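You operate a simulated robot arm through the tools that you are given. There is no shell and no other tool.

Carry out the task below with a simulated robot arm. There is one attempt and no reset: what you move stays moved.

TASK
Wake the console and set its dial to 4.
Fine: key on, stop button out, toggle at PANEL; enable it with the round black button.

Only the result counts: the job must be done as asked and must still hold three seconds after the hand-in. Knocking over, shifting, dropping, spilling or breaking anything else fails it.

THE ROBOT
A 6-joint arm with a two-finger gripper, fixed in place. Base frame: the origin is on the floor under the middle of its stand, x ahead of it, y to its left, z up. Lengths are in m, angles in degrees, forces in N, time in s.
It reaches about 1.572 m from its shoulder. Its first joint turns from -166.0 to 166.0 degrees. Payload 2.45 kg.
The TCP is the grasp point between the finger pads, 0.02 m short of the fingertips. In the tool frame z runs along the fingers and y along their closing line. The gripper opens to 0.14 m; its body begins 0.168 m behind the TCP.
Orientation is that of the tool frame in the base frame, as a unit quaternion [x, y, z, w]. With the fingers straight down and closing along the base's y, the tool's x points along the base's -x, its y along +y and its z along -z.

THE INTERFACE
- The arm moves only by the tool nudge_tool. Its argument "targets" is one flat list of numbers, 7 for each row, row after row: the turn, a rotation vector about the base's x, y, z in degrees, then the shift along the base's x, y, z in m, then the gripper command, from -1 (shut) to 1 (fully open), values between in proportion. In form: [rx, ry, rz, x, y, z, hand, rx, ry, rz, x, y, z, hand, ...]. A call has 1 to 20 rows; each row is the pose to reach, as a shift and turn from the pose commanded when the call began. Each row takes 0.2 s and may step no farther than 0.05 m and 8.6 degrees from the row before; otherwise, or with a gripper value out of range, the whole call is refused. Where a pose cannot be reached the arm comes as near as it can. A force on the tool above 90 N (or 10 N above the force at the start of the call, whichever is more), or a blocked arm, ends the call early, and 0.2 s more pass. Each finger travels about 0.045 m/s and halts on what it meets, pressing with about 36 N; the grip force reading is that of the motor and also rises with nothing between the fingers. The clock runs only during rows and for 0.2 s after the last one: add rows that repeat a pose to give the fingers time. It gives the time, the measured TCP pose, the force on the tool (base axes), the opening and the grip force at its end, in the units of the frame above (readings bear some noise), with the torque about the TCP (base axes, N m) and any sound that the robot's microphone picked up.
- Cameras (640 x 400 px; columns grow to the right, rows downward): "scene" is fixed at [0.0487, -0.6502, 1.774]; the picture's right is [0.72, -0.69, 0.00], its down [-0.43, -0.44, -0.79] and it looks along [0.55, 0.57, -0.61] (base axes); focal length 367 px, centre (320, 200). "wrist" rides on the gripper at [0.078, 0.011, -0.209] in the tool frame; the picture's right is [-0.14, 0.99, 0.00], its down [-0.92, -0.13, -0.37] and it looks along [-0.37, -0.05, 0.93] (tool axes); focal length 280 px, centre (320, 200). There is no depth. A picture from a camera that has moved, and an enlarged one, comes with that camera's place and axes in the base frame and with its lens.
- grab_frame(camera): a new picture of that camera. The clock stands still meanwhile.
- zoom(camera, box): a new picture of the part [left, top, right, bottom] of that camera's present view, enlarged. The clock stands still meanwhile.
- close_job(): hands the job in; it is judged then, once.

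Places have to be worked out from the pictures, the camera data and where the tool is seen. Open the gripper and draw the arm clear of the work before you hand the job in, unless the task says otherwise.

The tools are called after "Request:" as a command line: name --argument value ..., lists and objects as JSON in quotes. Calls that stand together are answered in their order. nudge_tool: Moves the arm, as the interface text tells. Its arguments: {"type":"object","properties":{"targets":{"type":"array","items":{"type":"number"}}},"required":["targets"]} The other tools are called the same way: grab_frame (camera) takes a picture; zoom (camera, box) takes an enlarged picture of a part of a camera's view; close_job () hands the job in.

At the start:

```text
time_s: 0.0
tcp_pos: [0.6859, -0.096, 1.3574]
tcp_rot: [0.0, 1.0, -0.001, 0.001]
wrist_force: [-0.2, -0.2, 0.1]
ft_torque: [0.0, 0.0, 0.0]
grip_width: 0.1401
grasp_force: 0.1
```

scene: 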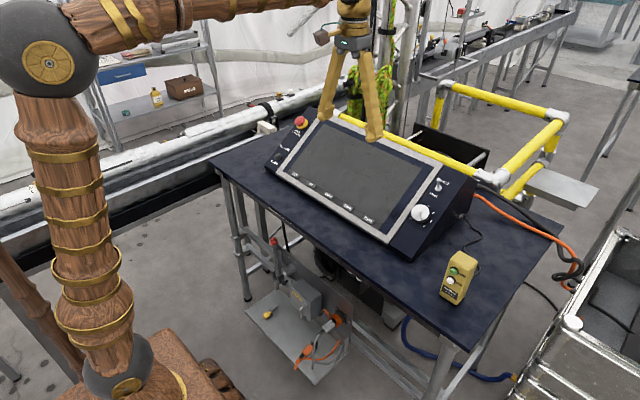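
wrist: 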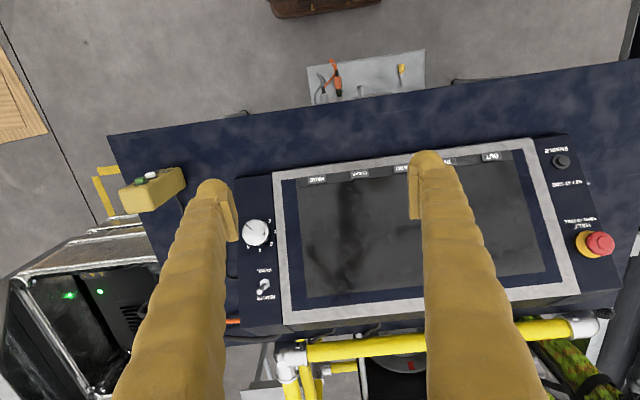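

I start by looking closely at the console from both cameras to find the key, stop button, toggle, dial and the black button.

Request:
zoom --camera "scene" --box '[380, 150, 500, 270]'

Request:
zoom --camera "scene" --box '[250, 100, 350, 200]'

Request:
zoom --camera "wrist" --box '[220, 190, 320, 340]'

Request:
zoom --camera "wrist" --box '[520, 130, 640, 280]'

Request:
zoom --camera "scene" --box '[420, 230, 500, 320]'

```text
3.33 times, centred on (440, 210) of scene
camera zoom: at [0.0487, -0.6502, 1.774], right [0.72, -0.69, 0.0], down [-0.43, -0.44, -0.79], along [0.55, 0.57, -0.61], focal length 1223 px, centre (-80, 167)
```

zoom: 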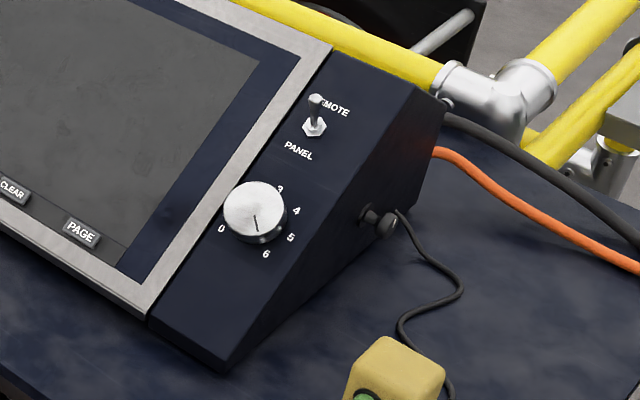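

```text
4.00 times, centred on (300, 150) of scene
camera zoom: at [0.0487, -0.6502, 1.774], right [0.72, -0.69, 0.0], down [-0.43, -0.44, -0.79], along [0.55, 0.57, -0.61], focal length 1467 px, centre (400, 400)
```

zoom: 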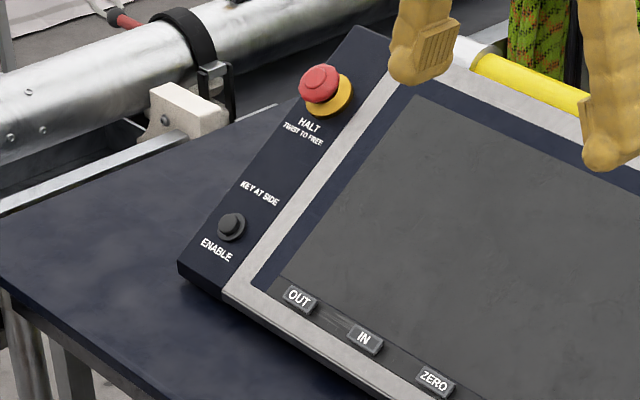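

```text
2.67 times, centred on (270, 265) of wrist
camera zoom: at [0.607, -0.084, 1.5659], right [0.14, 0.99, 0.0], down [0.92, -0.13, 0.37], along [0.37, -0.05, -0.93], focal length 748 px, centre (453, 27)
```

zoom: 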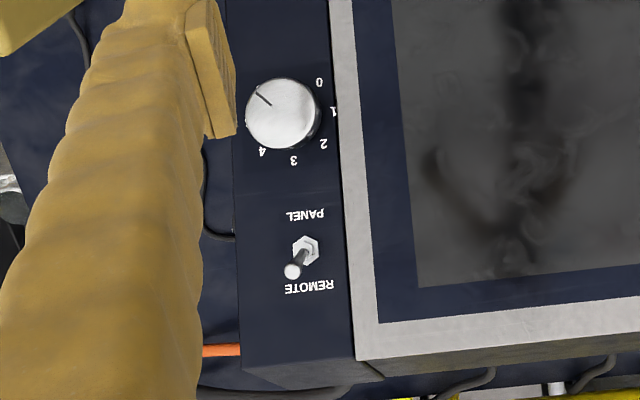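

```text
2.67 times, centred on (580, 205) of wrist
camera zoom: at [0.607, -0.084, 1.5659], right [0.14, 0.99, 0.0], down [0.92, -0.13, 0.37], along [0.37, -0.05, -0.93], focal length 748 px, centre (-373, 187)
```

zoom: 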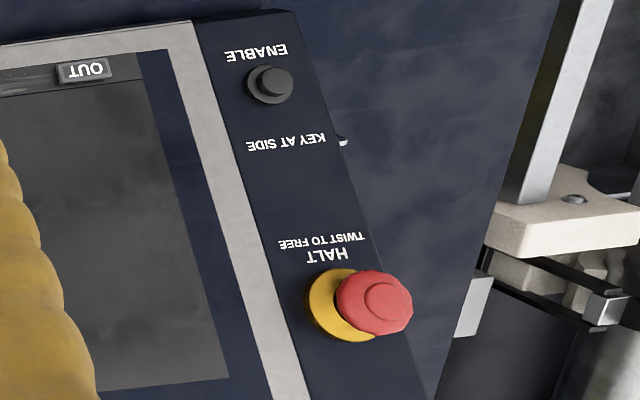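

```text
4.44 times, centred on (460, 275) of scene
camera zoom: at [0.0487, -0.6502, 1.774], right [0.72, -0.69, 0.0], down [-0.43, -0.44, -0.79], along [0.55, 0.57, -0.61], focal length 1630 px, centre (-302, -133)
```

zoom: 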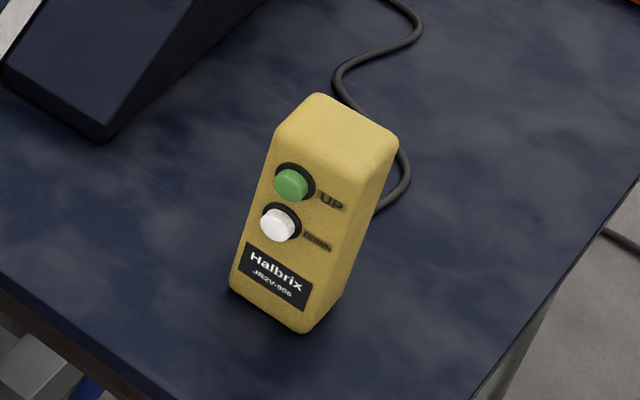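

The dial cap triangulates to about (0.858, -0.248, 1.065). The toggle tip is near (0.936, -0.242, 1.148), leaning up toward REMOTE. ENABLE is near (0.82, 0.40, 0.99) and HALT near (0.92, 0.36, 1.14). I'll move high over to the left end, tilted, to look at the console's side for the key.

Request:
nudge_tool --targets '[-2.67, 0, 0, 0.004, 0.046, -0.004, 1, -5.33, 0, 0, 0.008, 0.092, -0.008, 1, -8, 0, 0, 0.012, 0.138, -0.012, 1, -10.67, 0, 0, 0.016, 0.184, -0.016, 1, -13.33, 0, 0, 0.02, 0.23, -0.02, 1, -16, 0, 0, 0.024, 0.276, -0.024, 1, -18.67, 0, 0, 0.028, 0.322, -0.028, 1, -21.33, 0, 0, 0.032, 0.368, -0.032, 1, -24, 0, 0, 0.036, 0.414, -0.036, 1, -26.67, 0, 0, 0.04, 0.46, -0.04, 1, -29.33, 0, 0, 0.044, 0.506, -0.044, 1, -32, 0, 0, 0.048, 0.552, -0.048, 1, -34.67, 0, 0, 0.052, 0.598, -0.052, 1, -37.33, 0, 0, 0.056, 0.644, -0.056, 1, -40, 0, 0, 0.06, 0.69, -0.06, 1]'

Request:
grab_frame --camera "wrist"

Request:
grab_frame --camera "scene"

```text
time_s: 3.2
tcp_pos: [0.725, 0.5513, 1.2488]
tcp_rot: [-0.005, 0.943, -0.332, 0.017]
wrist_force: [-0.3, 0.0, 0.4]
ft_torque: [0.13, -0.02, -0.04]
grip_width: 0.1399
grasp_force: 0.0
out of reach, approached as far as the arm can: row 13, 14, 15
```

```text
taken
camera wrist: at [0.6391, 0.6885, 1.4021], right [0.14, 0.78, -0.62], down [0.91, 0.15, 0.39], along [0.4, -0.61, -0.68], focal length 280 px, centre (320, 200)
```

wrist: 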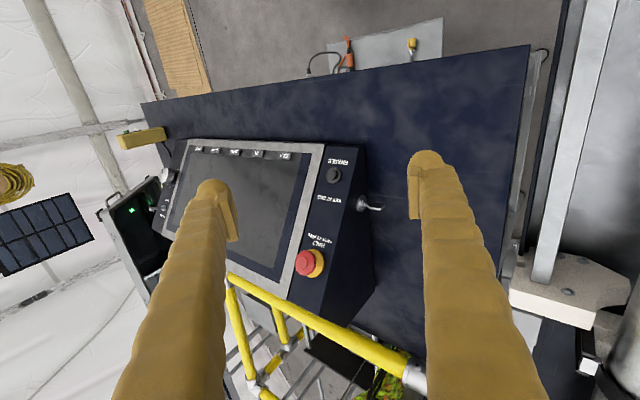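

```text
taken
```

scene: 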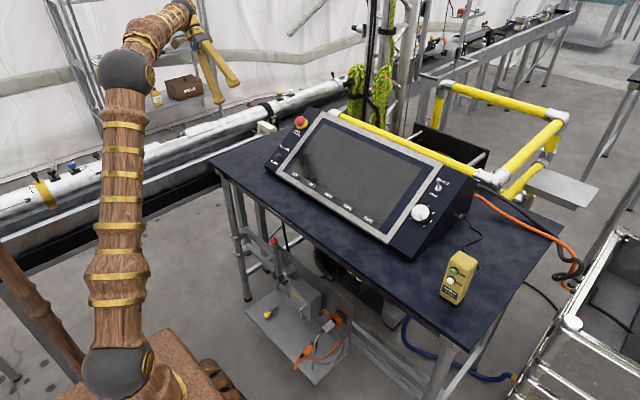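

The key appears on the left side face. I zoom in on the key, the stop button and the right-hand side.

Request:
zoom --camera "wrist" --box '[330, 160, 410, 240]'

Request:
zoom --camera "wrist" --box '[270, 220, 350, 300]'

Request:
zoom --camera "scene" --box '[285, 105, 320, 135]'

Request:
zoom --camera "scene" --box '[395, 190, 445, 240]'

```text
5.00 times, centred on (370, 200) of wrist
camera zoom: at [0.6391, 0.6885, 1.4021], right [0.14, 0.78, -0.62], down [0.91, 0.15, 0.39], along [0.4, -0.61, -0.68], focal length 1402 px, centre (70, 200)
```

zoom: 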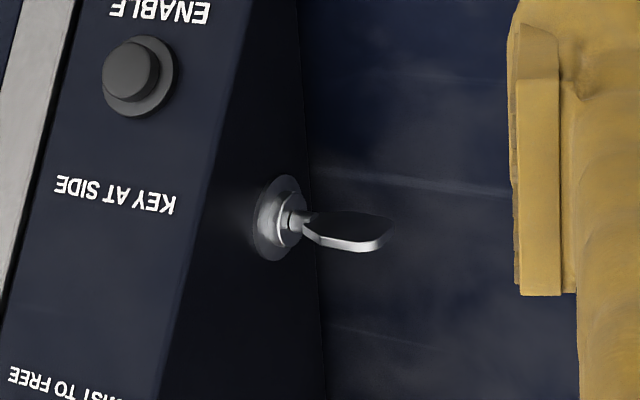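

```text
5.00 times, centred on (310, 260) of wrist
camera zoom: at [0.6391, 0.6885, 1.4021], right [0.14, 0.78, -0.62], down [0.91, 0.15, 0.39], along [0.4, -0.61, -0.68], focal length 1402 px, centre (370, -100)
```

zoom: 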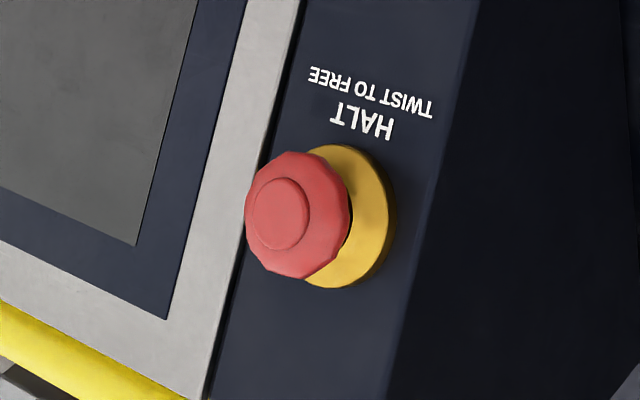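

```text
13.33 times, centred on (302, 120) of scene
camera zoom: at [0.0487, -0.6502, 1.774], right [0.72, -0.69, 0.0], down [-0.43, -0.44, -0.79], along [0.55, 0.57, -0.61], focal length 4891 px, centre (553, 1267)
```

zoom: 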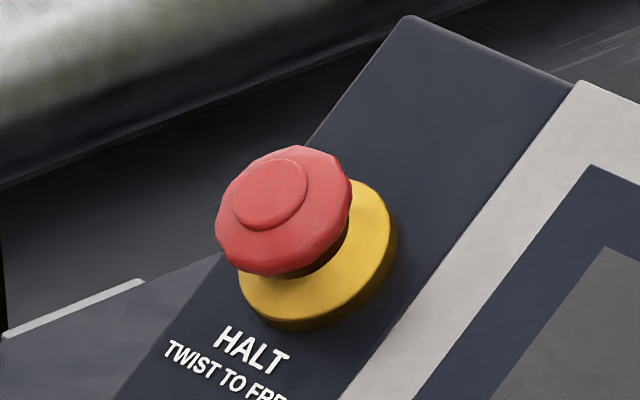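

```text
8.00 times, centred on (420, 215) of scene
camera zoom: at [0.0487, -0.6502, 1.774], right [0.72, -0.69, 0.0], down [-0.43, -0.44, -0.79], along [0.55, 0.57, -0.61], focal length 2935 px, centre (-480, 80)
```

zoom: 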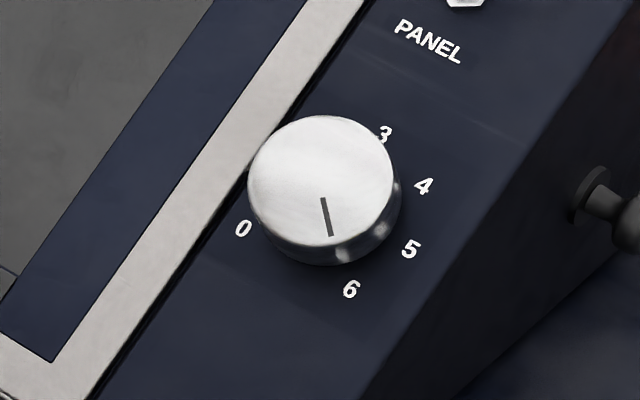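

The key bow lies roughly along the x direction and the stop button's state is still unclear. The last move was clipped by reach, so I'll make a small downward step to learn what the commanded pose is now.

Request:
nudge_tool --targets '[0, 0, 0, 0.01, -0.01, -0.03, 1, 0, 0, 0, 0.02, -0.02, -0.06, 1]'

```text
time_s: 3.8
tcp_pos: [0.7434, 0.5283, 1.1868]
tcp_rot: [0.0, 0.94, -0.342, 0.001]
wrist_force: [0.5, -0.6, 0.6]
ft_torque: [0.03, -0.04, -0.01]
grip_width: 0.14
grasp_force: 0.1
```

The commanded pose follows the clipped one. Now I rotate the tool about −90° around vertical so the wrist camera sits on the +y side and looks at the key on the side face.

Request:
nudge_tool --targets '[0.654, -4.31, -6.15, 0.01, 0.006, 0, 1, 1.308, -8.62, -12.3, 0.02, 0.012, 0, 1, 1.962, -12.93, -18.45, 0.03, 0.018, 0, 1, 2.616, -17.24, -24.6, 0.04, 0.024, 0, 1, 3.27, -21.55, -30.75, 0.05, 0.03, 0, 1, 3.924, -25.86, -36.9, 0.06, 0.036, 0, 1, 4.578, -30.17, -43.05, 0.07, 0.042, 0, 1, 5.232, -34.48, -49.2, 0.08, 0.048, 0, 1, 5.886, -38.79, -55.35, 0.09, 0.054, 0, 1, 6.54, -43.1, -61.5, 0.1, 0.06, 0, 1, 7.194, -47.41, -67.65, 0.11, 0.066, 0, 1, 7.85, -51.7, -73.8, 0.122, 0.072, 0, 1, 7.85, -51.7, -73.8, 0.122, 0.072, 0, 1]'

Request:
grab_frame --camera "wrist"

Request:
grab_frame --camera "scene"

```text
time_s: 6.6
tcp_pos: [0.8502, 0.5856, 1.1723]
tcp_rot: [0.683, 0.683, -0.181, 0.184]
wrist_force: [0.2, 0.4, 0.4]
ft_torque: [0.01, 0.0, 0.03]
grip_width: 0.1401
grasp_force: 0.1
out of reach, approached as far as the arm can: row 6, 7, 8, 9, 10, 11, 12, 13
```

```text
taken
camera wrist: at [0.8604, 0.7583, 1.3141], right [0.99, -0.12, 0.07], down [-0.13, -0.61, 0.78], along [-0.05, -0.78, -0.62], focal length 280 px, centre (320, 200)
```

wrist: 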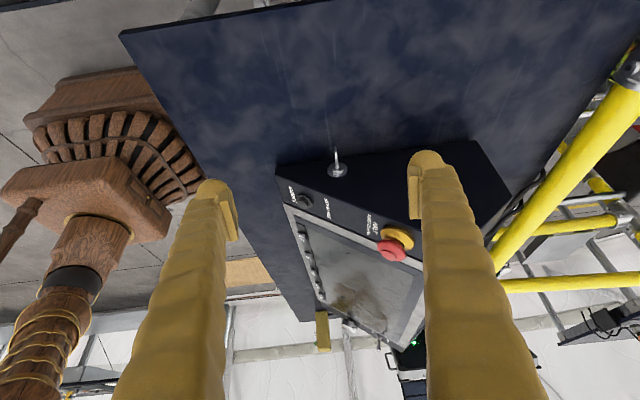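

```text
taken
```

scene: 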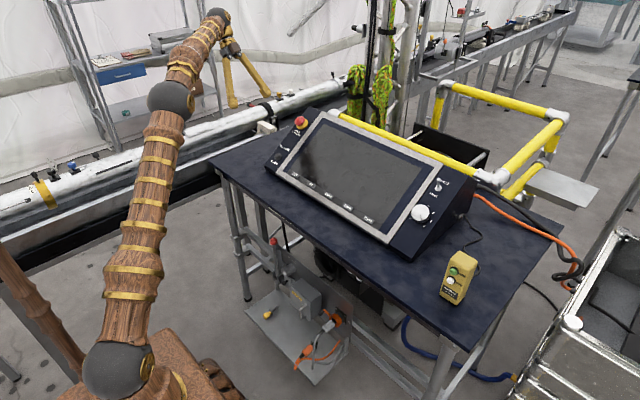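

Request:
zoom --camera "wrist" --box '[305, 135, 375, 195]'

Request:
zoom --camera "wrist" --box '[280, 180, 420, 270]'

```text
6.67 times, centred on (340, 165) of wrist
camera zoom: at [0.8604, 0.7583, 1.3141], right [0.99, -0.12, 0.07], down [-0.13, -0.61, 0.78], along [-0.05, -0.78, -0.62], focal length 1869 px, centre (187, 433)
```

zoom: 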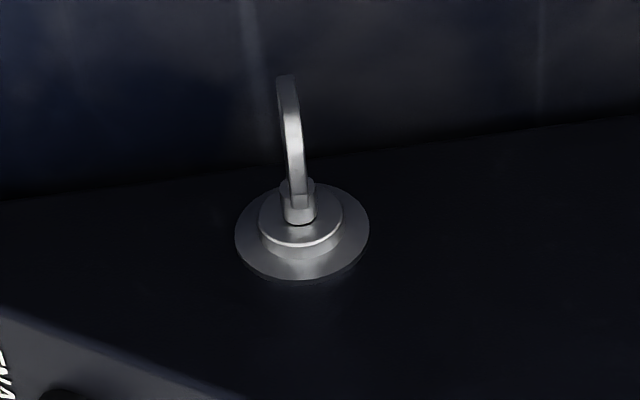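

```text
4.44 times, centred on (350, 225) of wrist
camera zoom: at [0.8604, 0.7583, 1.3141], right [0.99, -0.12, 0.07], down [-0.13, -0.61, 0.78], along [-0.05, -0.78, -0.62], focal length 1246 px, centre (187, 89)
```

zoom: 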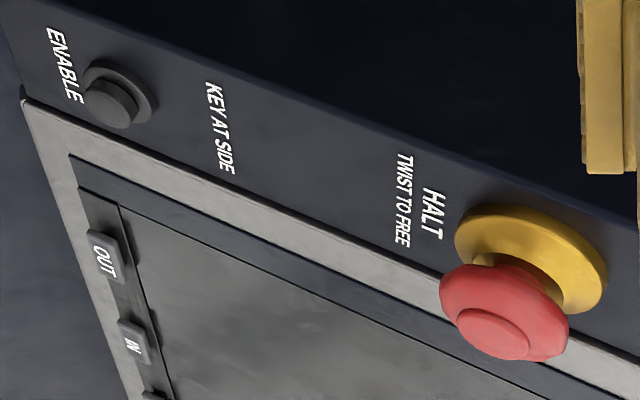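

The key bow stands vertical, and I can see no ON/OFF marks from here. I'll tilt further and come closer, keeping above the table (about z = 0.92), for a head-on look at the side face.

Request:
nudge_tool --targets '[-5, 0, 0, 0.003, -0.007, -0.015, 1, -10, 0, 0, 0.006, -0.014, -0.03, 1, -15, 0, 0, 0.009, -0.021, -0.045, 1, -20, 0, 0, 0.012, -0.028, -0.06, 1, -25, 0, 0, 0.015, -0.035, -0.075, 1, -30, 0, 0, 0.018, -0.042, -0.09, 1, -30, 0, 0, 0.018, -0.042, -0.09, 1]'

Request:
grab_frame --camera "wrist"

Request:
zoom --camera "wrist" --box '[290, 140, 390, 240]'

```text
time_s: 8.2
tcp_pos: [0.8511, 0.5102, 1.059]
tcp_rot: [0.609, 0.621, -0.339, 0.358]
wrist_force: [0.1, -0.6, -0.1]
ft_torque: [0.0, 0.0, -0.05]
grip_width: 0.1399
grasp_force: 0.1
out of reach, approached as far as the arm can: row 1, 2, 3, 4, 5, 6, 7
```

```text
taken
camera wrist: at [0.8561, 0.7297, 1.0992], right [0.99, -0.04, 0.13], down [-0.14, -0.16, 0.98], along [-0.02, -0.99, -0.16], focal length 280 px, centre (320, 200)
```

wrist: 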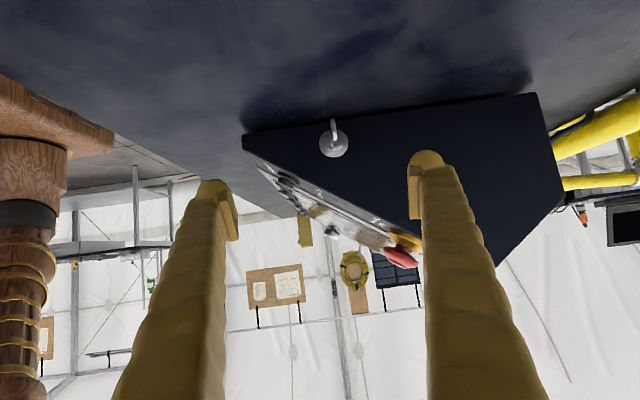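

```text
4.00 times, centred on (340, 190) of wrist
camera zoom: at [0.8561, 0.7297, 1.0992], right [0.99, -0.04, 0.13], down [-0.14, -0.16, 0.98], along [-0.02, -0.99, -0.16], focal length 1122 px, centre (240, 240)
```

zoom: 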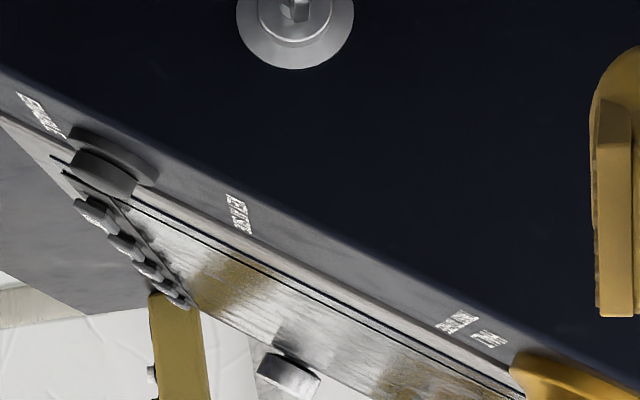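

I zoom in on the key and on the stop button, which are now seen in profile.

Request:
zoom --camera "wrist" --box '[295, 100, 375, 170]'

Request:
zoom --camera "wrist" --box '[360, 210, 440, 280]'

Request:
grab_frame --camera "scene"

```text
5.71 times, centred on (335, 135) of wrist
camera zoom: at [0.8561, 0.7297, 1.0992], right [0.99, -0.04, 0.13], down [-0.14, -0.16, 0.98], along [-0.02, -0.99, -0.16], focal length 1602 px, centre (234, 571)
```

zoom: 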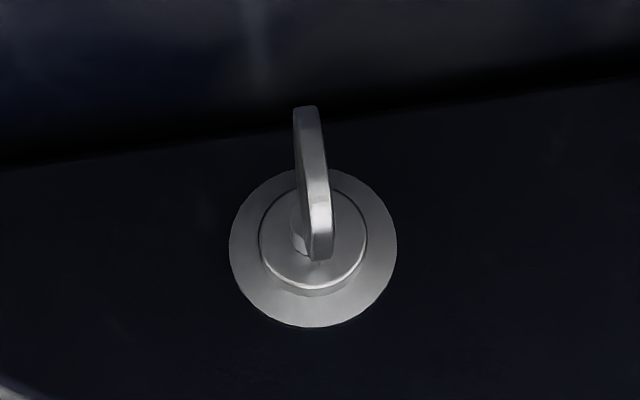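

```text
5.71 times, centred on (400, 245) of wrist
camera zoom: at [0.8561, 0.7297, 1.0992], right [0.99, -0.04, 0.13], down [-0.14, -0.16, 0.98], along [-0.02, -0.99, -0.16], focal length 1602 px, centre (-137, -57)
```

zoom: 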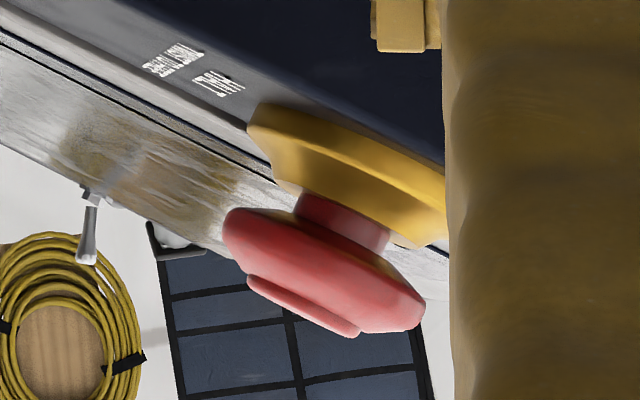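

```text
taken
```

scene: 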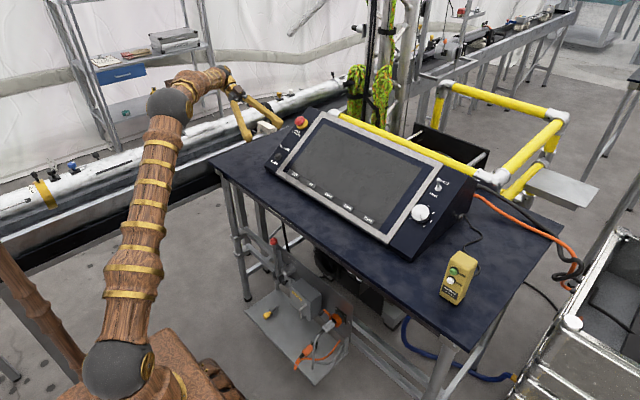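

In profile the red head stands clear of the yellow collar with its stem showing, so the stop button looks out. The key has no marks, so its state has to be found by trying. Triangulation puts the key lock at about (0.875, 0.416, 0.985), the panel slope at about 33° and the table at z ≈ 0.953. I'll back out upward, return to straight-down and close the fingers for the toggle.

Request:
nudge_tool --targets '[3.337, 3.337, 5.78, -0.0036, -0.002, 0.0186, 1, 6.67, 6.67, 11.56, -0.0072, -0.004, 0.0372, 0.5, 10.01, 10.01, 17.34, -0.0108, -0.01, 0.0558, 0, 13.35, 13.35, 23.12, -0.0144, -0.02, 0.0744, -1, 16.69, 16.69, 28.9, -0.018, -0.03, 0.093, -1, 20.02, 20.02, 34.68, -0.0216, -0.04, 0.1116, -1, 23.36, 23.36, 40.46, -0.0252, -0.05, 0.1302, -1, 26.7, 26.7, 46.24, -0.0288, -0.06, 0.1488, -1, 30.03, 30.03, 52.02, -0.0324, -0.07, 0.1674, -1, 33.37, 33.37, 57.8, -0.036, -0.08, 0.186, -1, 36.71, 36.71, 63.58, -0.0396, -0.09, 0.2046, -1, 40.04, 40.04, 69.36, -0.0432, -0.1, 0.2232, -1, 43.38, 43.38, 75.14, -0.0468, -0.11, 0.2418, -1, 46.7, 46.7, 80.9, -0.05, -0.12, 0.26, -1, 46.7, 46.7, 80.9, -0.05, -0.12, 0.26, -1]'

```text
time_s: 11.4
tcp_pos: [0.7991, 0.3901, 1.3235]
tcp_rot: [-0.001, 1.0, -0.001, 0.001]
wrist_force: [0.3, -0.2, -0.3]
ft_torque: [-0.01, -0.04, -0.03]
grip_width: 0.0002
grasp_force: 29.5
```

The tool is straight down with the fingers shut. I travel over to just behind the toggle (the +x side of the lever), staying high.

Request:
nudge_tool --targets '[0, 0, 0, 0.0117, -0.0422, -0.0049, -1, 0, 0, 0, 0.0234, -0.0844, -0.0098, -1, 0, 0, 0, 0.0351, -0.1266, -0.0147, -1, 0, 0, 0, 0.0468, -0.1688, -0.0196, -1, 0, 0, 0, 0.0585, -0.211, -0.0245, -1, 0, 0, 0, 0.0702, -0.2532, -0.0294, -1, 0, 0, 0, 0.0819, -0.2954, -0.0343, -1, 0, 0, 0, 0.0936, -0.3376, -0.0392, -1, 0, 0, 0, 0.1053, -0.3798, -0.0441, -1, 0, 0, 0, 0.117, -0.422, -0.049, -1, 0, 0, 0, 0.1287, -0.4642, -0.0539, -1, 0, 0, 0, 0.1404, -0.5064, -0.0588, -1, 0, 0, 0, 0.1521, -0.5486, -0.0637, -1, 0, 0, 0, 0.1638, -0.5908, -0.0686, -1, 0, 0, 0, 0.176, -0.633, -0.0735, -1, 0, 0, 0, 0.176, -0.633, -0.0735, -1]'

Request:
grab_frame --camera "wrist"

Request:
zoom --camera "scene" --box '[380, 120, 500, 240]'

```text
time_s: 14.8
tcp_pos: [0.9754, -0.2421, 1.2499]
tcp_rot: [0.0, 1.0, -0.001, 0.002]
wrist_force: [0.3, 0.1, 0.0]
ft_torque: [0.02, -0.01, -0.01]
grip_width: 0.0003
grasp_force: 29.5
```

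```text
taken
camera wrist: at [0.8978, -0.2295, 1.4582], right [0.14, 0.99, 0.0], down [0.92, -0.13, 0.37], along [0.37, -0.05, -0.93], focal length 280 px, centre (320, 200)
```

wrist: 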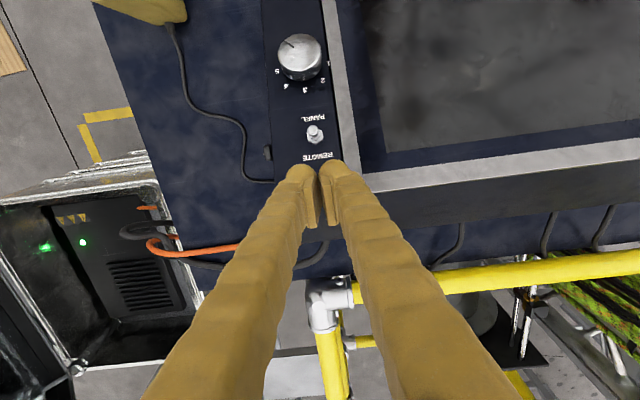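

```text
3.33 times, centred on (440, 180) of scene
camera zoom: at [0.0487, -0.6502, 1.774], right [0.72, -0.69, 0.0], down [-0.43, -0.44, -0.79], along [0.55, 0.57, -0.61], focal length 1223 px, centre (-80, 267)
```

zoom: 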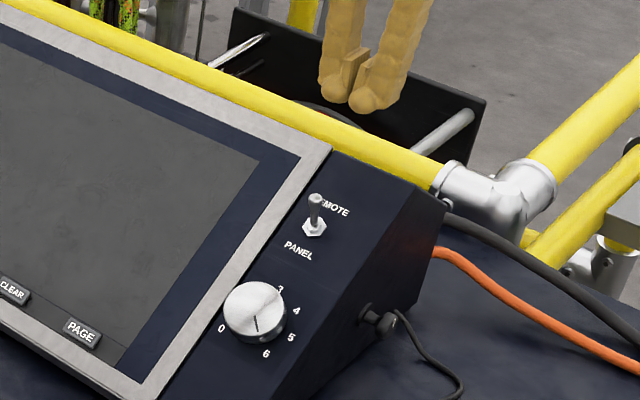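

I zoom in on the toggle and dial from this closer camera position to refine their places before going down.

Request:
zoom --camera "wrist" --box '[260, 20, 360, 120]'

Request:
zoom --camera "wrist" --box '[270, 100, 370, 200]'

```text
4.00 times, centred on (310, 70) of wrist
camera zoom: at [0.8978, -0.2295, 1.4582], right [0.14, 0.99, 0.0], down [0.92, -0.13, 0.37], along [0.37, -0.05, -0.93], focal length 1122 px, centre (360, 720)
```

zoom: 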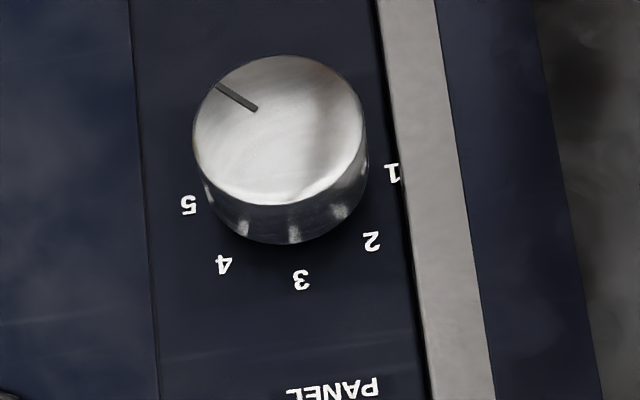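

```text
4.00 times, centred on (320, 150) of wrist
camera zoom: at [0.8978, -0.2295, 1.4582], right [0.14, 0.99, 0.0], down [0.92, -0.13, 0.37], along [0.37, -0.05, -0.93], focal length 1122 px, centre (320, 400)
```

zoom: 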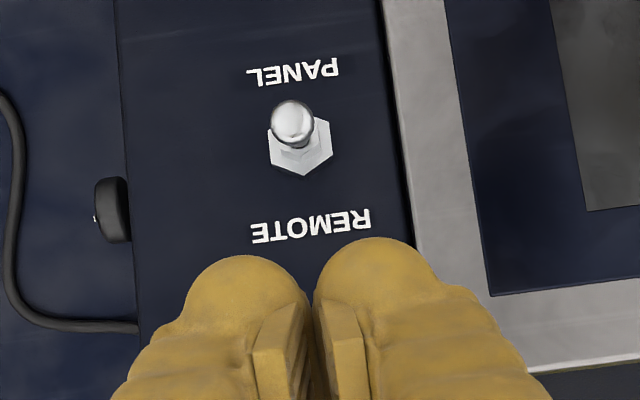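

The dial pointer is at about 6 and the toggle leans to REMOTE. The toggle tip checks out at about (0.938, -0.2425, 1.148). I'll descend behind the lever to TCP (0.988, -0.243, 1.155).

Request:
nudge_tool --targets '[0, 0, 0, 0.013, -0.001, 0, -1, 0, 0, 0, 0.013, -0.001, -0.03, -1, 0, 0, 0, 0.013, -0.001, -0.06, -1, 0, 0, 0, 0.013, -0.001, -0.08, -1, 0, 0, 0, 0.013, -0.001, -0.094, -1, 0, 0, 0, 0.013, -0.001, -0.094, -1]'

Request:
zoom --camera "wrist" --box '[240, 80, 400, 240]'

Request:
zoom --camera "scene" --box '[390, 140, 470, 220]'

```text
time_s: 16.2
tcp_pos: [0.9878, -0.2415, 1.1604]
tcp_rot: [0.0, 1.0, -0.002, 0.004]
wrist_force: [0.3, 1.4, 46.5]
ft_torque: [0.06, -0.79, 0.05]
grip_width: 0.0
grasp_force: 29.2
```

```text
2.50 times, centred on (320, 160) of wrist
camera zoom: at [0.9073, -0.2301, 1.367], right [0.14, 0.99, 0.0], down [0.92, -0.13, 0.38], along [0.37, -0.05, -0.93], focal length 701 px, centre (320, 300)
```

zoom: 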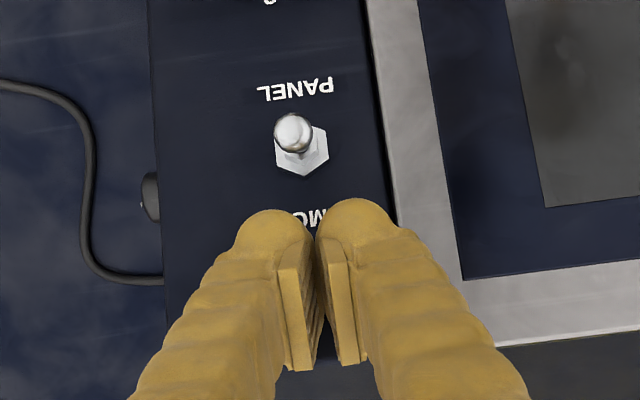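

```text
5.00 times, centred on (430, 180) of scene
camera zoom: at [0.0487, -0.6502, 1.774], right [0.72, -0.69, 0.0], down [-0.43, -0.44, -0.79], along [0.55, 0.57, -0.61], focal length 1834 px, centre (-230, 300)
```

zoom: 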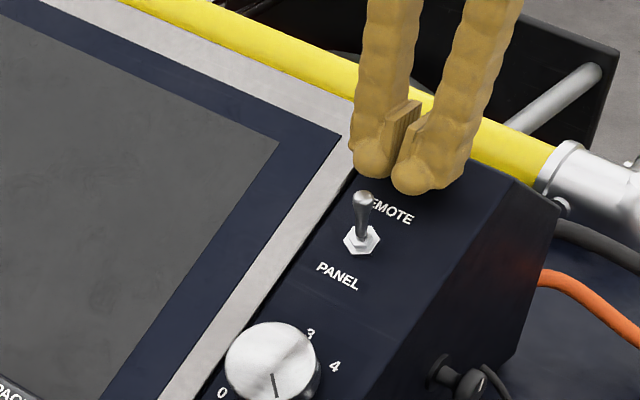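

The fingertips touched the panel (46 N upward) at TCP z≈1.160, so the panel is slightly higher than I estimated. I lift a little straight away.

Request:
nudge_tool --targets '[0, 0, 0, 0, 0, 0.008, -1, 0, 0, 0, 0, 0, 0.012, -1]'

Request:
zoom --camera "scene" --box '[390, 140, 470, 220]'

Request:
zoom --camera "wrist" --box '[260, 80, 380, 180]'

```text
time_s: 16.8
tcp_pos: [0.9862, -0.2424, 1.1666]
tcp_rot: [-0.001, 1.0, 0.0, -0.001]
wrist_force: [-1.2, 0.3, 0.0]
ft_torque: [0.01, 0.0, 0.02]
grip_width: 0.0001
grasp_force: 29.1
```

```text
5.00 times, centred on (430, 180) of scene
camera zoom: at [0.0487, -0.6502, 1.774], right [0.72, -0.69, 0.0], down [-0.43, -0.44, -0.79], along [0.55, 0.57, -0.61], focal length 1834 px, centre (-230, 300)
```

zoom: 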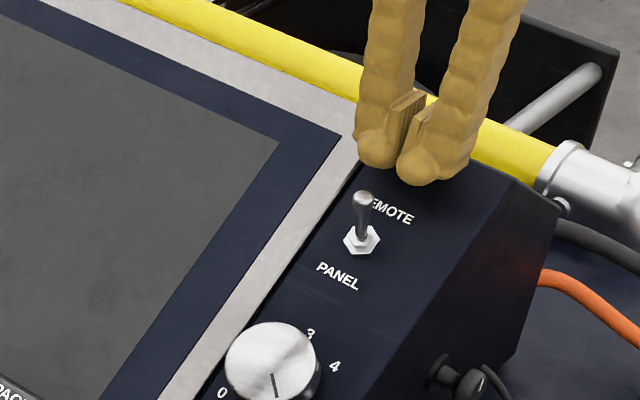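

```text
4.00 times, centred on (320, 130) of wrist
camera zoom: at [0.9093, -0.2318, 1.3748], right [0.14, 0.99, 0.0], down [0.92, -0.13, 0.37], along [0.37, -0.05, -0.93], focal length 1122 px, centre (320, 480)
```

zoom: 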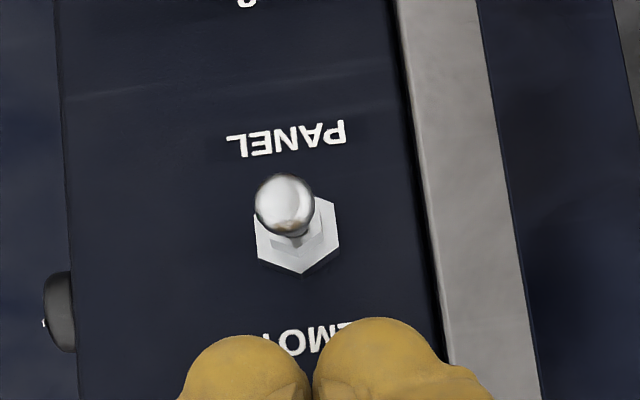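

I'm free now and the lever is untouched. The panel plane passes through about (0.999, 1.143) at roughly 36°. I shift y slightly so the +y fingertip lines up with the lever, then sweep down the slope parallel to the panel in small steps.

Request:
nudge_tool --targets '[0, 0, 0, 0, -0.013, 0.001, -1, 0, 0, 0, -0.008, -0.013, -0.0045, -1, 0, 0, 0, -0.016, -0.013, -0.01, -1, 0, 0, 0, -0.021, -0.013, -0.0133, -1, 0, 0, 0, -0.026, -0.013, -0.0165, -1, 0, 0, 0, -0.03, -0.013, -0.019, -1, 0, 0, 0, -0.0335, -0.013, -0.0212, -1, 0, 0, 0, -0.0335, -0.013, -0.0212, -1]'

Request:
zoom --camera "scene" --box '[390, 140, 470, 220]'

Request:
zoom --camera "wrist" --box '[260, 80, 380, 180]'

```text
time_s: 18.6
tcp_pos: [0.9548, -0.2557, 1.1454]
tcp_rot: [0.0, 1.0, -0.002, 0.002]
wrist_force: [-0.5, 0.1, 0.1]
ft_torque: [-0.01, -0.01, -0.01]
grip_width: 0.0
grasp_force: 28.9
```

```text
5.00 times, centred on (430, 180) of scene
camera zoom: at [0.0487, -0.6502, 1.774], right [0.72, -0.69, 0.0], down [-0.43, -0.44, -0.79], along [0.55, 0.57, -0.61], focal length 1834 px, centre (-230, 300)
```

zoom: 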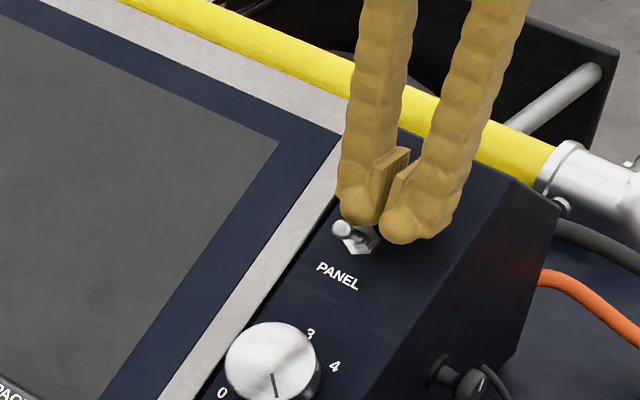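

```text
4.00 times, centred on (320, 130) of wrist
camera zoom: at [0.8774, -0.2439, 1.3534], right [0.14, 0.99, 0.0], down [0.92, -0.13, 0.37], along [0.37, -0.05, -0.93], focal length 1122 px, centre (320, 480)
```

zoom: 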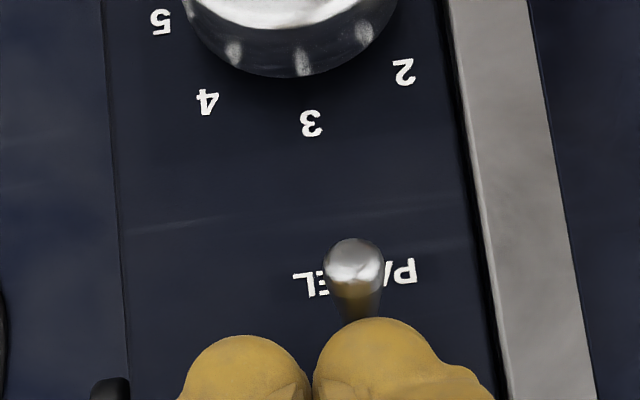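

The lever now points to PANEL with no residual force. I lift away and travel to the ENABLE button, tilting the tool 36° so it points along the panel normal.

Request:
nudge_tool --targets '[0, 0, 0, 0.003, 0, 0.03, -1, 0, 0, 0, 0.003, 0, 0.065, -1, 0, 0, 0, 0, 0, 0.1, -1, 0, -2.4, 0, -0.0137, 0.0437, 0.1, -1, 0, -4.8, 0, -0.0274, 0.0874, 0.1, -1, 0, -7.2, 0, -0.0411, 0.1311, 0.1, -1, 0, -9.6, 0, -0.0548, 0.1748, 0.1, -1, 0, -12, 0, -0.0685, 0.2185, 0.1, -1, 0, -14.4, 0, -0.0822, 0.2622, 0.1, -1, 0, -16.8, 0, -0.0959, 0.3059, 0.095, -1, 0, -19.2, 0, -0.1096, 0.3496, 0.09, -1, 0, -21.6, 0, -0.1233, 0.3933, 0.085, -1, 0, -24, 0, -0.137, 0.437, 0.08, -1, 0, -26.4, 0, -0.1507, 0.4807, 0.075, -1, 0, -28.8, 0, -0.1644, 0.5244, 0.07, -1, 0, -31.2, 0, -0.1781, 0.5681, 0.065, -1, 0, -33.6, 0, -0.1918, 0.6118, 0.06, -1, 0, -36, 0, -0.205, 0.655, 0.055, -1, 0, -36, 0, -0.205, 0.655, 0.055, -1]'

Request:
grab_frame --camera "wrist"

Request:
grab_frame --camera "scene"

Request:
zoom --camera "scene" --box '[390, 160, 470, 240]'

```text
time_s: 22.6
tcp_pos: [0.7511, 0.4, 1.1975]
tcp_rot: [0.001, 0.951, -0.001, 0.311]
wrist_force: [-0.1, 0.2, -0.4]
ft_torque: [0.02, 0.04, -0.02]
grip_width: 0.0
grasp_force: 29.5
```

```text
taken
camera wrist: at [0.5647, 0.4112, 1.3188], right [0.11, 0.99, 0.08], down [0.53, -0.13, 0.84], along [0.84, -0.05, -0.53], focal length 280 px, centre (320, 200)
```

wrist: 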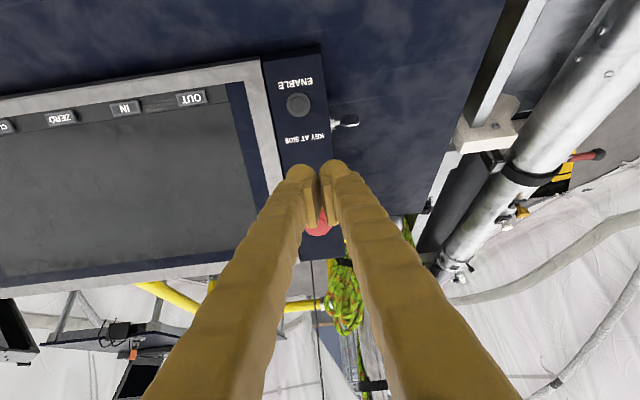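

```text
taken
```

scene: 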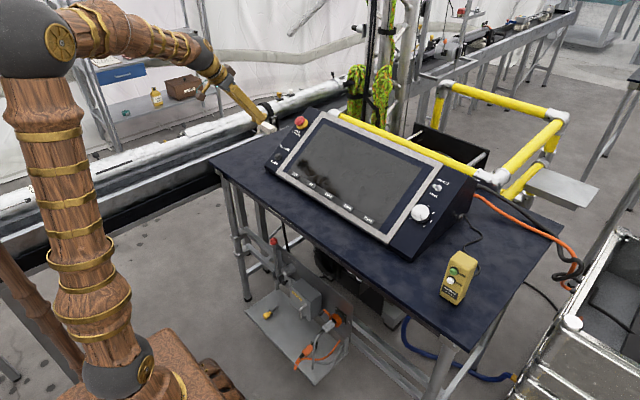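

```text
5.00 times, centred on (430, 200) of scene
camera zoom: at [0.0487, -0.6502, 1.774], right [0.72, -0.69, 0.0], down [-0.43, -0.44, -0.79], along [0.55, 0.57, -0.61], focal length 1834 px, centre (-230, 200)
```

zoom: 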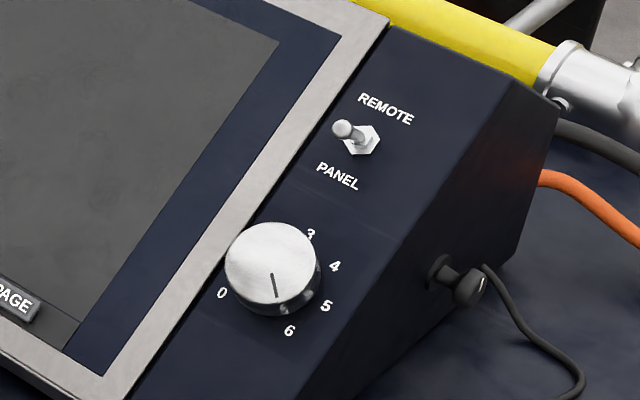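

The toggle stays at PANEL. I zoom on ENABLE to fix its location from this pose.

Request:
zoom --camera "wrist" --box '[250, 70, 370, 190]'

```text
3.33 times, centred on (310, 130) of wrist
camera zoom: at [0.5647, 0.4112, 1.3188], right [0.11, 0.99, 0.08], down [0.53, -0.13, 0.84], along [0.84, -0.05, -0.53], focal length 935 px, centre (353, 433)
```

zoom: 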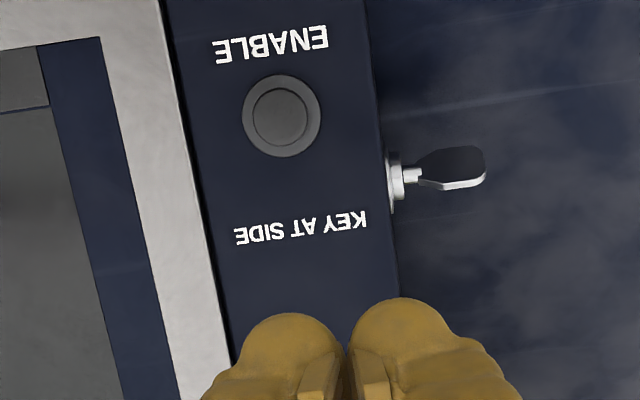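

ENABLE is at about (0.807, 0.380, 1.012). I bring the −y fingertip to about 1 cm short of it, along the panel normal.

Request:
nudge_tool --targets '[0, 0, 0, 0.006, -0.002, -0.035, -1, 0, 0, 0, 0.012, -0.004, -0.07, -1, 0, 0, 0, 0.019, -0.005, -0.107, -1, 0, 0, 0, 0.0264, -0.006, -0.145, -1, 0, 0, 0, 0.0323, -0.006, -0.1531, -1, 0, 0, 0, 0.0382, -0.006, -0.1612, -1, 0, 0, 0, 0.0382, -0.006, -0.1612, -1]'

Request:
zoom --camera "wrist" --box '[250, 90, 370, 210]'

Request:
zoom --camera "scene" --box '[250, 110, 330, 190]'

```text
time_s: 24.2
tcp_pos: [0.7897, 0.3939, 1.0397]
tcp_rot: [0.0, 0.951, -0.001, 0.31]
wrist_force: [-0.1, -0.2, -0.2]
ft_torque: [0.01, -0.01, -0.01]
grip_width: 0.0001
grasp_force: 29.3
```

```text
3.33 times, centred on (310, 150) of wrist
camera zoom: at [0.6029, 0.4053, 1.1614], right [0.11, 0.99, 0.08], down [0.53, -0.13, 0.84], along [0.84, -0.05, -0.54], focal length 935 px, centre (353, 367)
```

zoom: 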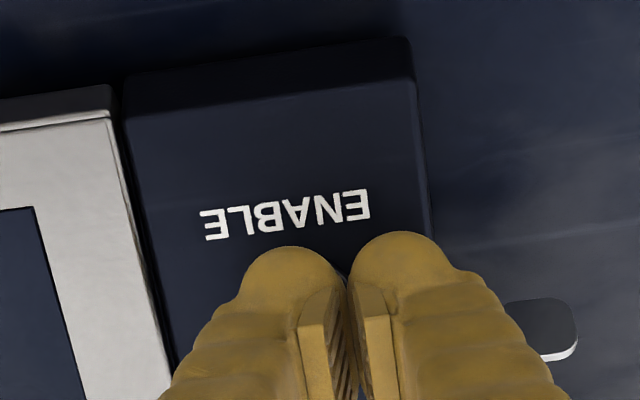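

```text
5.00 times, centred on (290, 150) of scene
camera zoom: at [0.0487, -0.6502, 1.774], right [0.72, -0.69, 0.0], down [-0.43, -0.44, -0.79], along [0.55, 0.57, -0.61], focal length 1834 px, centre (470, 450)
```

zoom: 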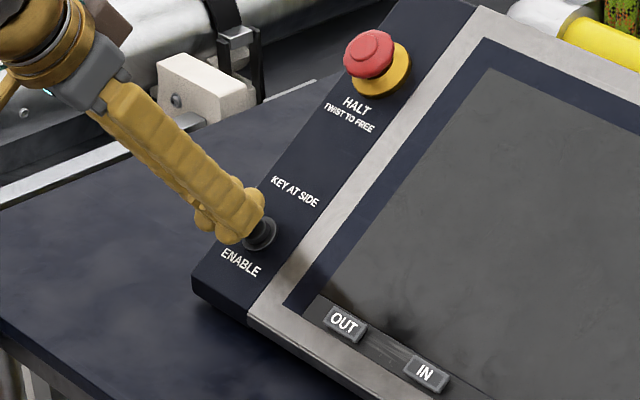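

The fingertip is right above the button. I press along the panel normal in small increments, first up to the expected contact.

Request:
nudge_tool --targets '[0, 0, 0, 0.003, -0.001, -0.004, -1, 0, 0, 0, 0.0059, -0.001, -0.0081, -1, 0, 0, 0, 0.0071, -0.001, -0.0097, -1]'

Request:
zoom --camera "scene" --box '[260, 130, 310, 180]'

```text
time_s: 25.0
tcp_pos: [0.7949, 0.3939, 1.03]
tcp_rot: [0.001, 0.951, -0.001, 0.31]
wrist_force: [-1.4, 0.6, 4.4]
ft_torque: [-0.04, -0.04, -0.03]
grip_width: 0.0
grasp_force: 29.5
heard: click
```

```text
8.00 times, centred on (285, 155) of scene
camera zoom: at [0.0487, -0.6502, 1.774], right [0.72, -0.69, 0.0], down [-0.43, -0.44, -0.79], along [0.55, 0.57, -0.61], focal length 2935 px, centre (600, 560)
```

zoom: 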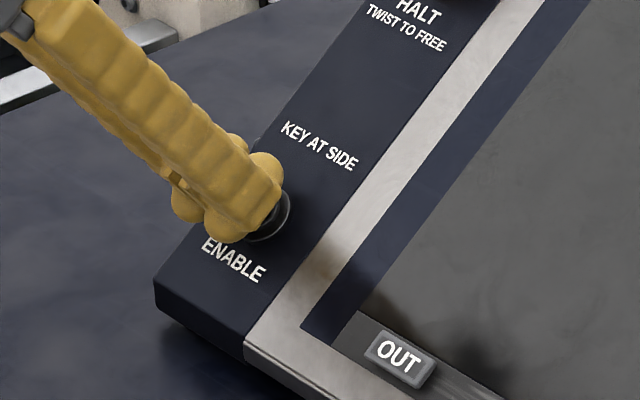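

A click was heard at about 4.6 N, so the button registered. I back off and check whether the console's screen woke up.

Request:
nudge_tool --targets '[0, 0, 0, -0.0059, 0, 0.0081, -1, 0, 0, 0, -0.0118, 0, 0.0161, -1, 0, 0, 0, -0.02, 0, 0.04, -1, 0, 0, 0, -0.02, 0, 0.07, -1, 0, 0, 0, -0.02, 0, 0.07, -1]'

Request:
grab_frame --camera "scene"

Request:
grab_frame --camera "wrist"

```text
time_s: 26.2
tcp_pos: [0.7731, 0.3912, 1.1017]
tcp_rot: [0.0, 0.951, 0.0, 0.309]
wrist_force: [-0.4, 0.4, 0.0]
ft_torque: [0.02, -0.02, 0.0]
grip_width: 0.0
grasp_force: 29.2
```

```text
taken
```

scene: 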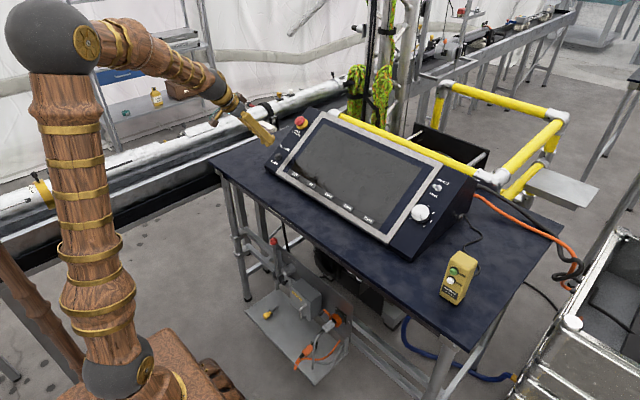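

```text
taken
camera wrist: at [0.5868, 0.4026, 1.2232], right [0.11, 0.99, 0.08], down [0.53, -0.13, 0.84], along [0.84, -0.05, -0.54], focal length 280 px, centre (320, 200)
```

wrist: 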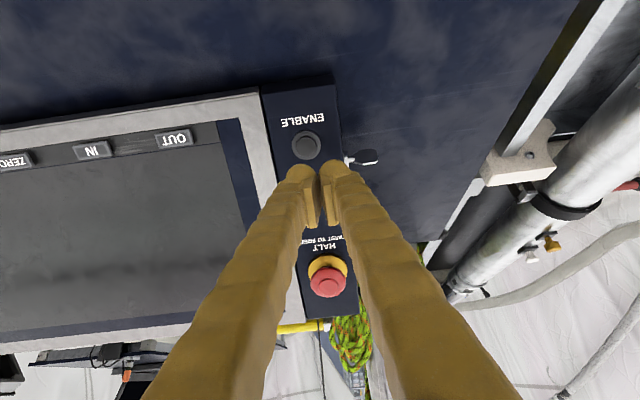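

The screen is still dark, the toggle is at PANEL and the stop looks out, so the upright key is most likely off. I'll straighten the tool, move up beside the key on its +x side, and look again.

Request:
nudge_tool --targets '[0, 4, 0, 0, 0.01, 0.04, -1, 0, 8, 0, 0.01, 0.02, 0.08, -1, 0, 14, 0, 0.045, 0.035, 0.09, -1, 0, 20, 0, 0.075, 0.05, 0.09, -1, 0, 26, 0, 0.105, 0.065, 0.09, -1, 0, 32, 0, 0.135, 0.076, 0.09, -1, 0, 36, 0, 0.155, 0.076, 0.08, -1, 0, 36, 0, 0.155, 0.076, 0.08, -1]'

Request:
grab_frame --camera "wrist"

Request:
zoom --camera "wrist" --box '[260, 60, 380, 180]'

```text
time_s: 28.0
tcp_pos: [0.9298, 0.4696, 1.1784]
tcp_rot: [0.0, 1.0, -0.001, 0.001]
wrist_force: [-0.5, -0.5, -0.3]
ft_torque: [-0.01, -0.04, 0.0]
grip_width: 0.0001
grasp_force: 29.1
```

```text
taken
camera wrist: at [0.8522, 0.4809, 1.3863], right [0.14, 0.99, 0.0], down [0.92, -0.13, 0.37], along [0.37, -0.05, -0.93], focal length 280 px, centre (320, 200)
```

wrist: 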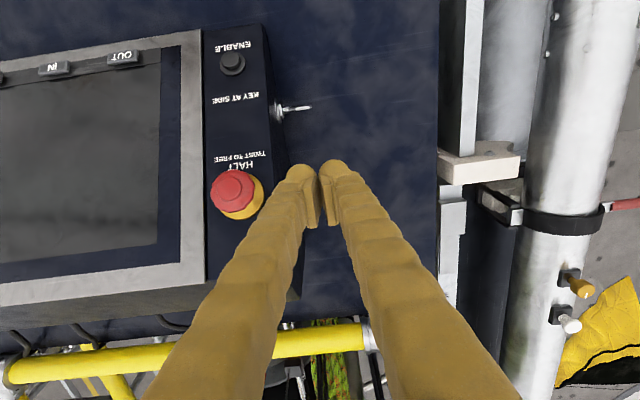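

```text
3.33 times, centred on (320, 120) of wrist
camera zoom: at [0.8522, 0.4809, 1.3863], right [0.14, 0.99, 0.0], down [0.92, -0.13, 0.37], along [0.37, -0.05, -0.93], focal length 935 px, centre (320, 467)
```

zoom: 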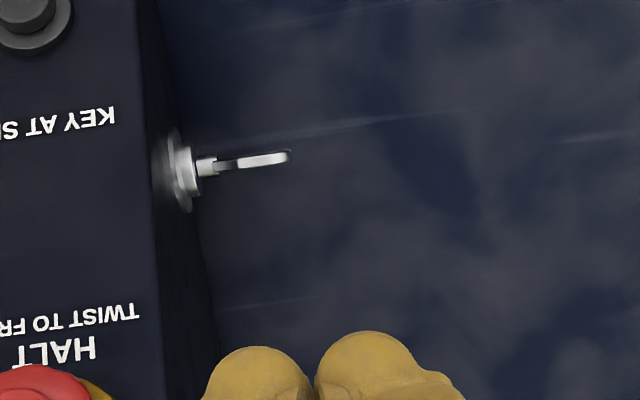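

From above the key is edge-on at x≈0.8735, with the bow spanning y≈0.437–0.466. The −y fingertip is in line with it. I descend beside it on its +x side to TCP z≈1.0.

Request:
nudge_tool --targets '[0, 0, 0, -0.004, 0, -0.045, -1, 0, 0, 0, -0.008, 0, -0.09, -1, 0, 0, 0, -0.012, 0, -0.13, -1, 0, 0, 0, -0.012, 0, -0.16, -1, 0, 0, 0, -0.012, 0, -0.178, -1, 0, 0, 0, -0.012, 0, -0.178, -1]'

Request:
zoom --camera "wrist" --box '[240, 80, 380, 220]'

Request:
zoom --camera "scene" --box '[260, 80, 340, 160]'

```text
time_s: 29.4
tcp_pos: [0.917, 0.4668, 1.0022]
tcp_rot: [-0.001, 1.0, -0.001, 0.002]
wrist_force: [0.6, -0.7, -1.0]
ft_torque: [0.01, 0.02, 0.01]
grip_width: 0.0
grasp_force: 29.7
```

```text
2.86 times, centred on (310, 150) of wrist
camera zoom: at [0.8392, 0.4788, 1.2109], right [0.14, 0.99, 0.0], down [0.92, -0.13, 0.37], along [0.37, -0.05, -0.93], focal length 801 px, centre (349, 343)
```

zoom: 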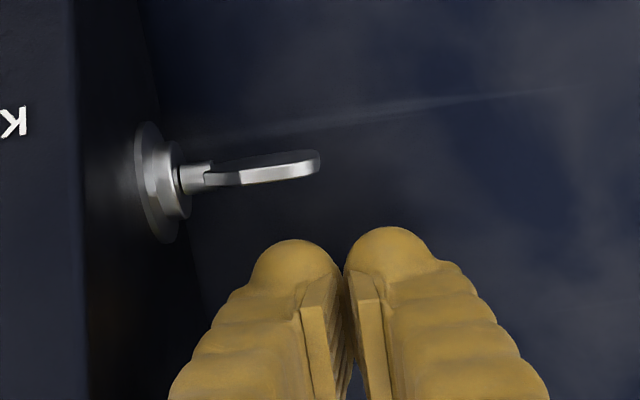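

```text
5.00 times, centred on (300, 120) of scene
camera zoom: at [0.0487, -0.6502, 1.774], right [0.72, -0.69, 0.0], down [-0.43, -0.44, -0.79], along [0.55, 0.57, -0.61], focal length 1834 px, centre (420, 600)
```

zoom: 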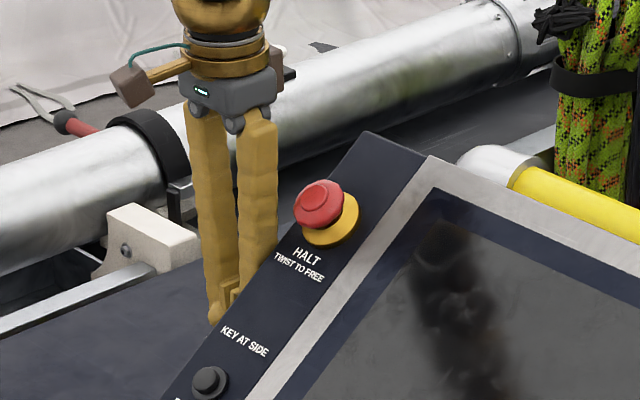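

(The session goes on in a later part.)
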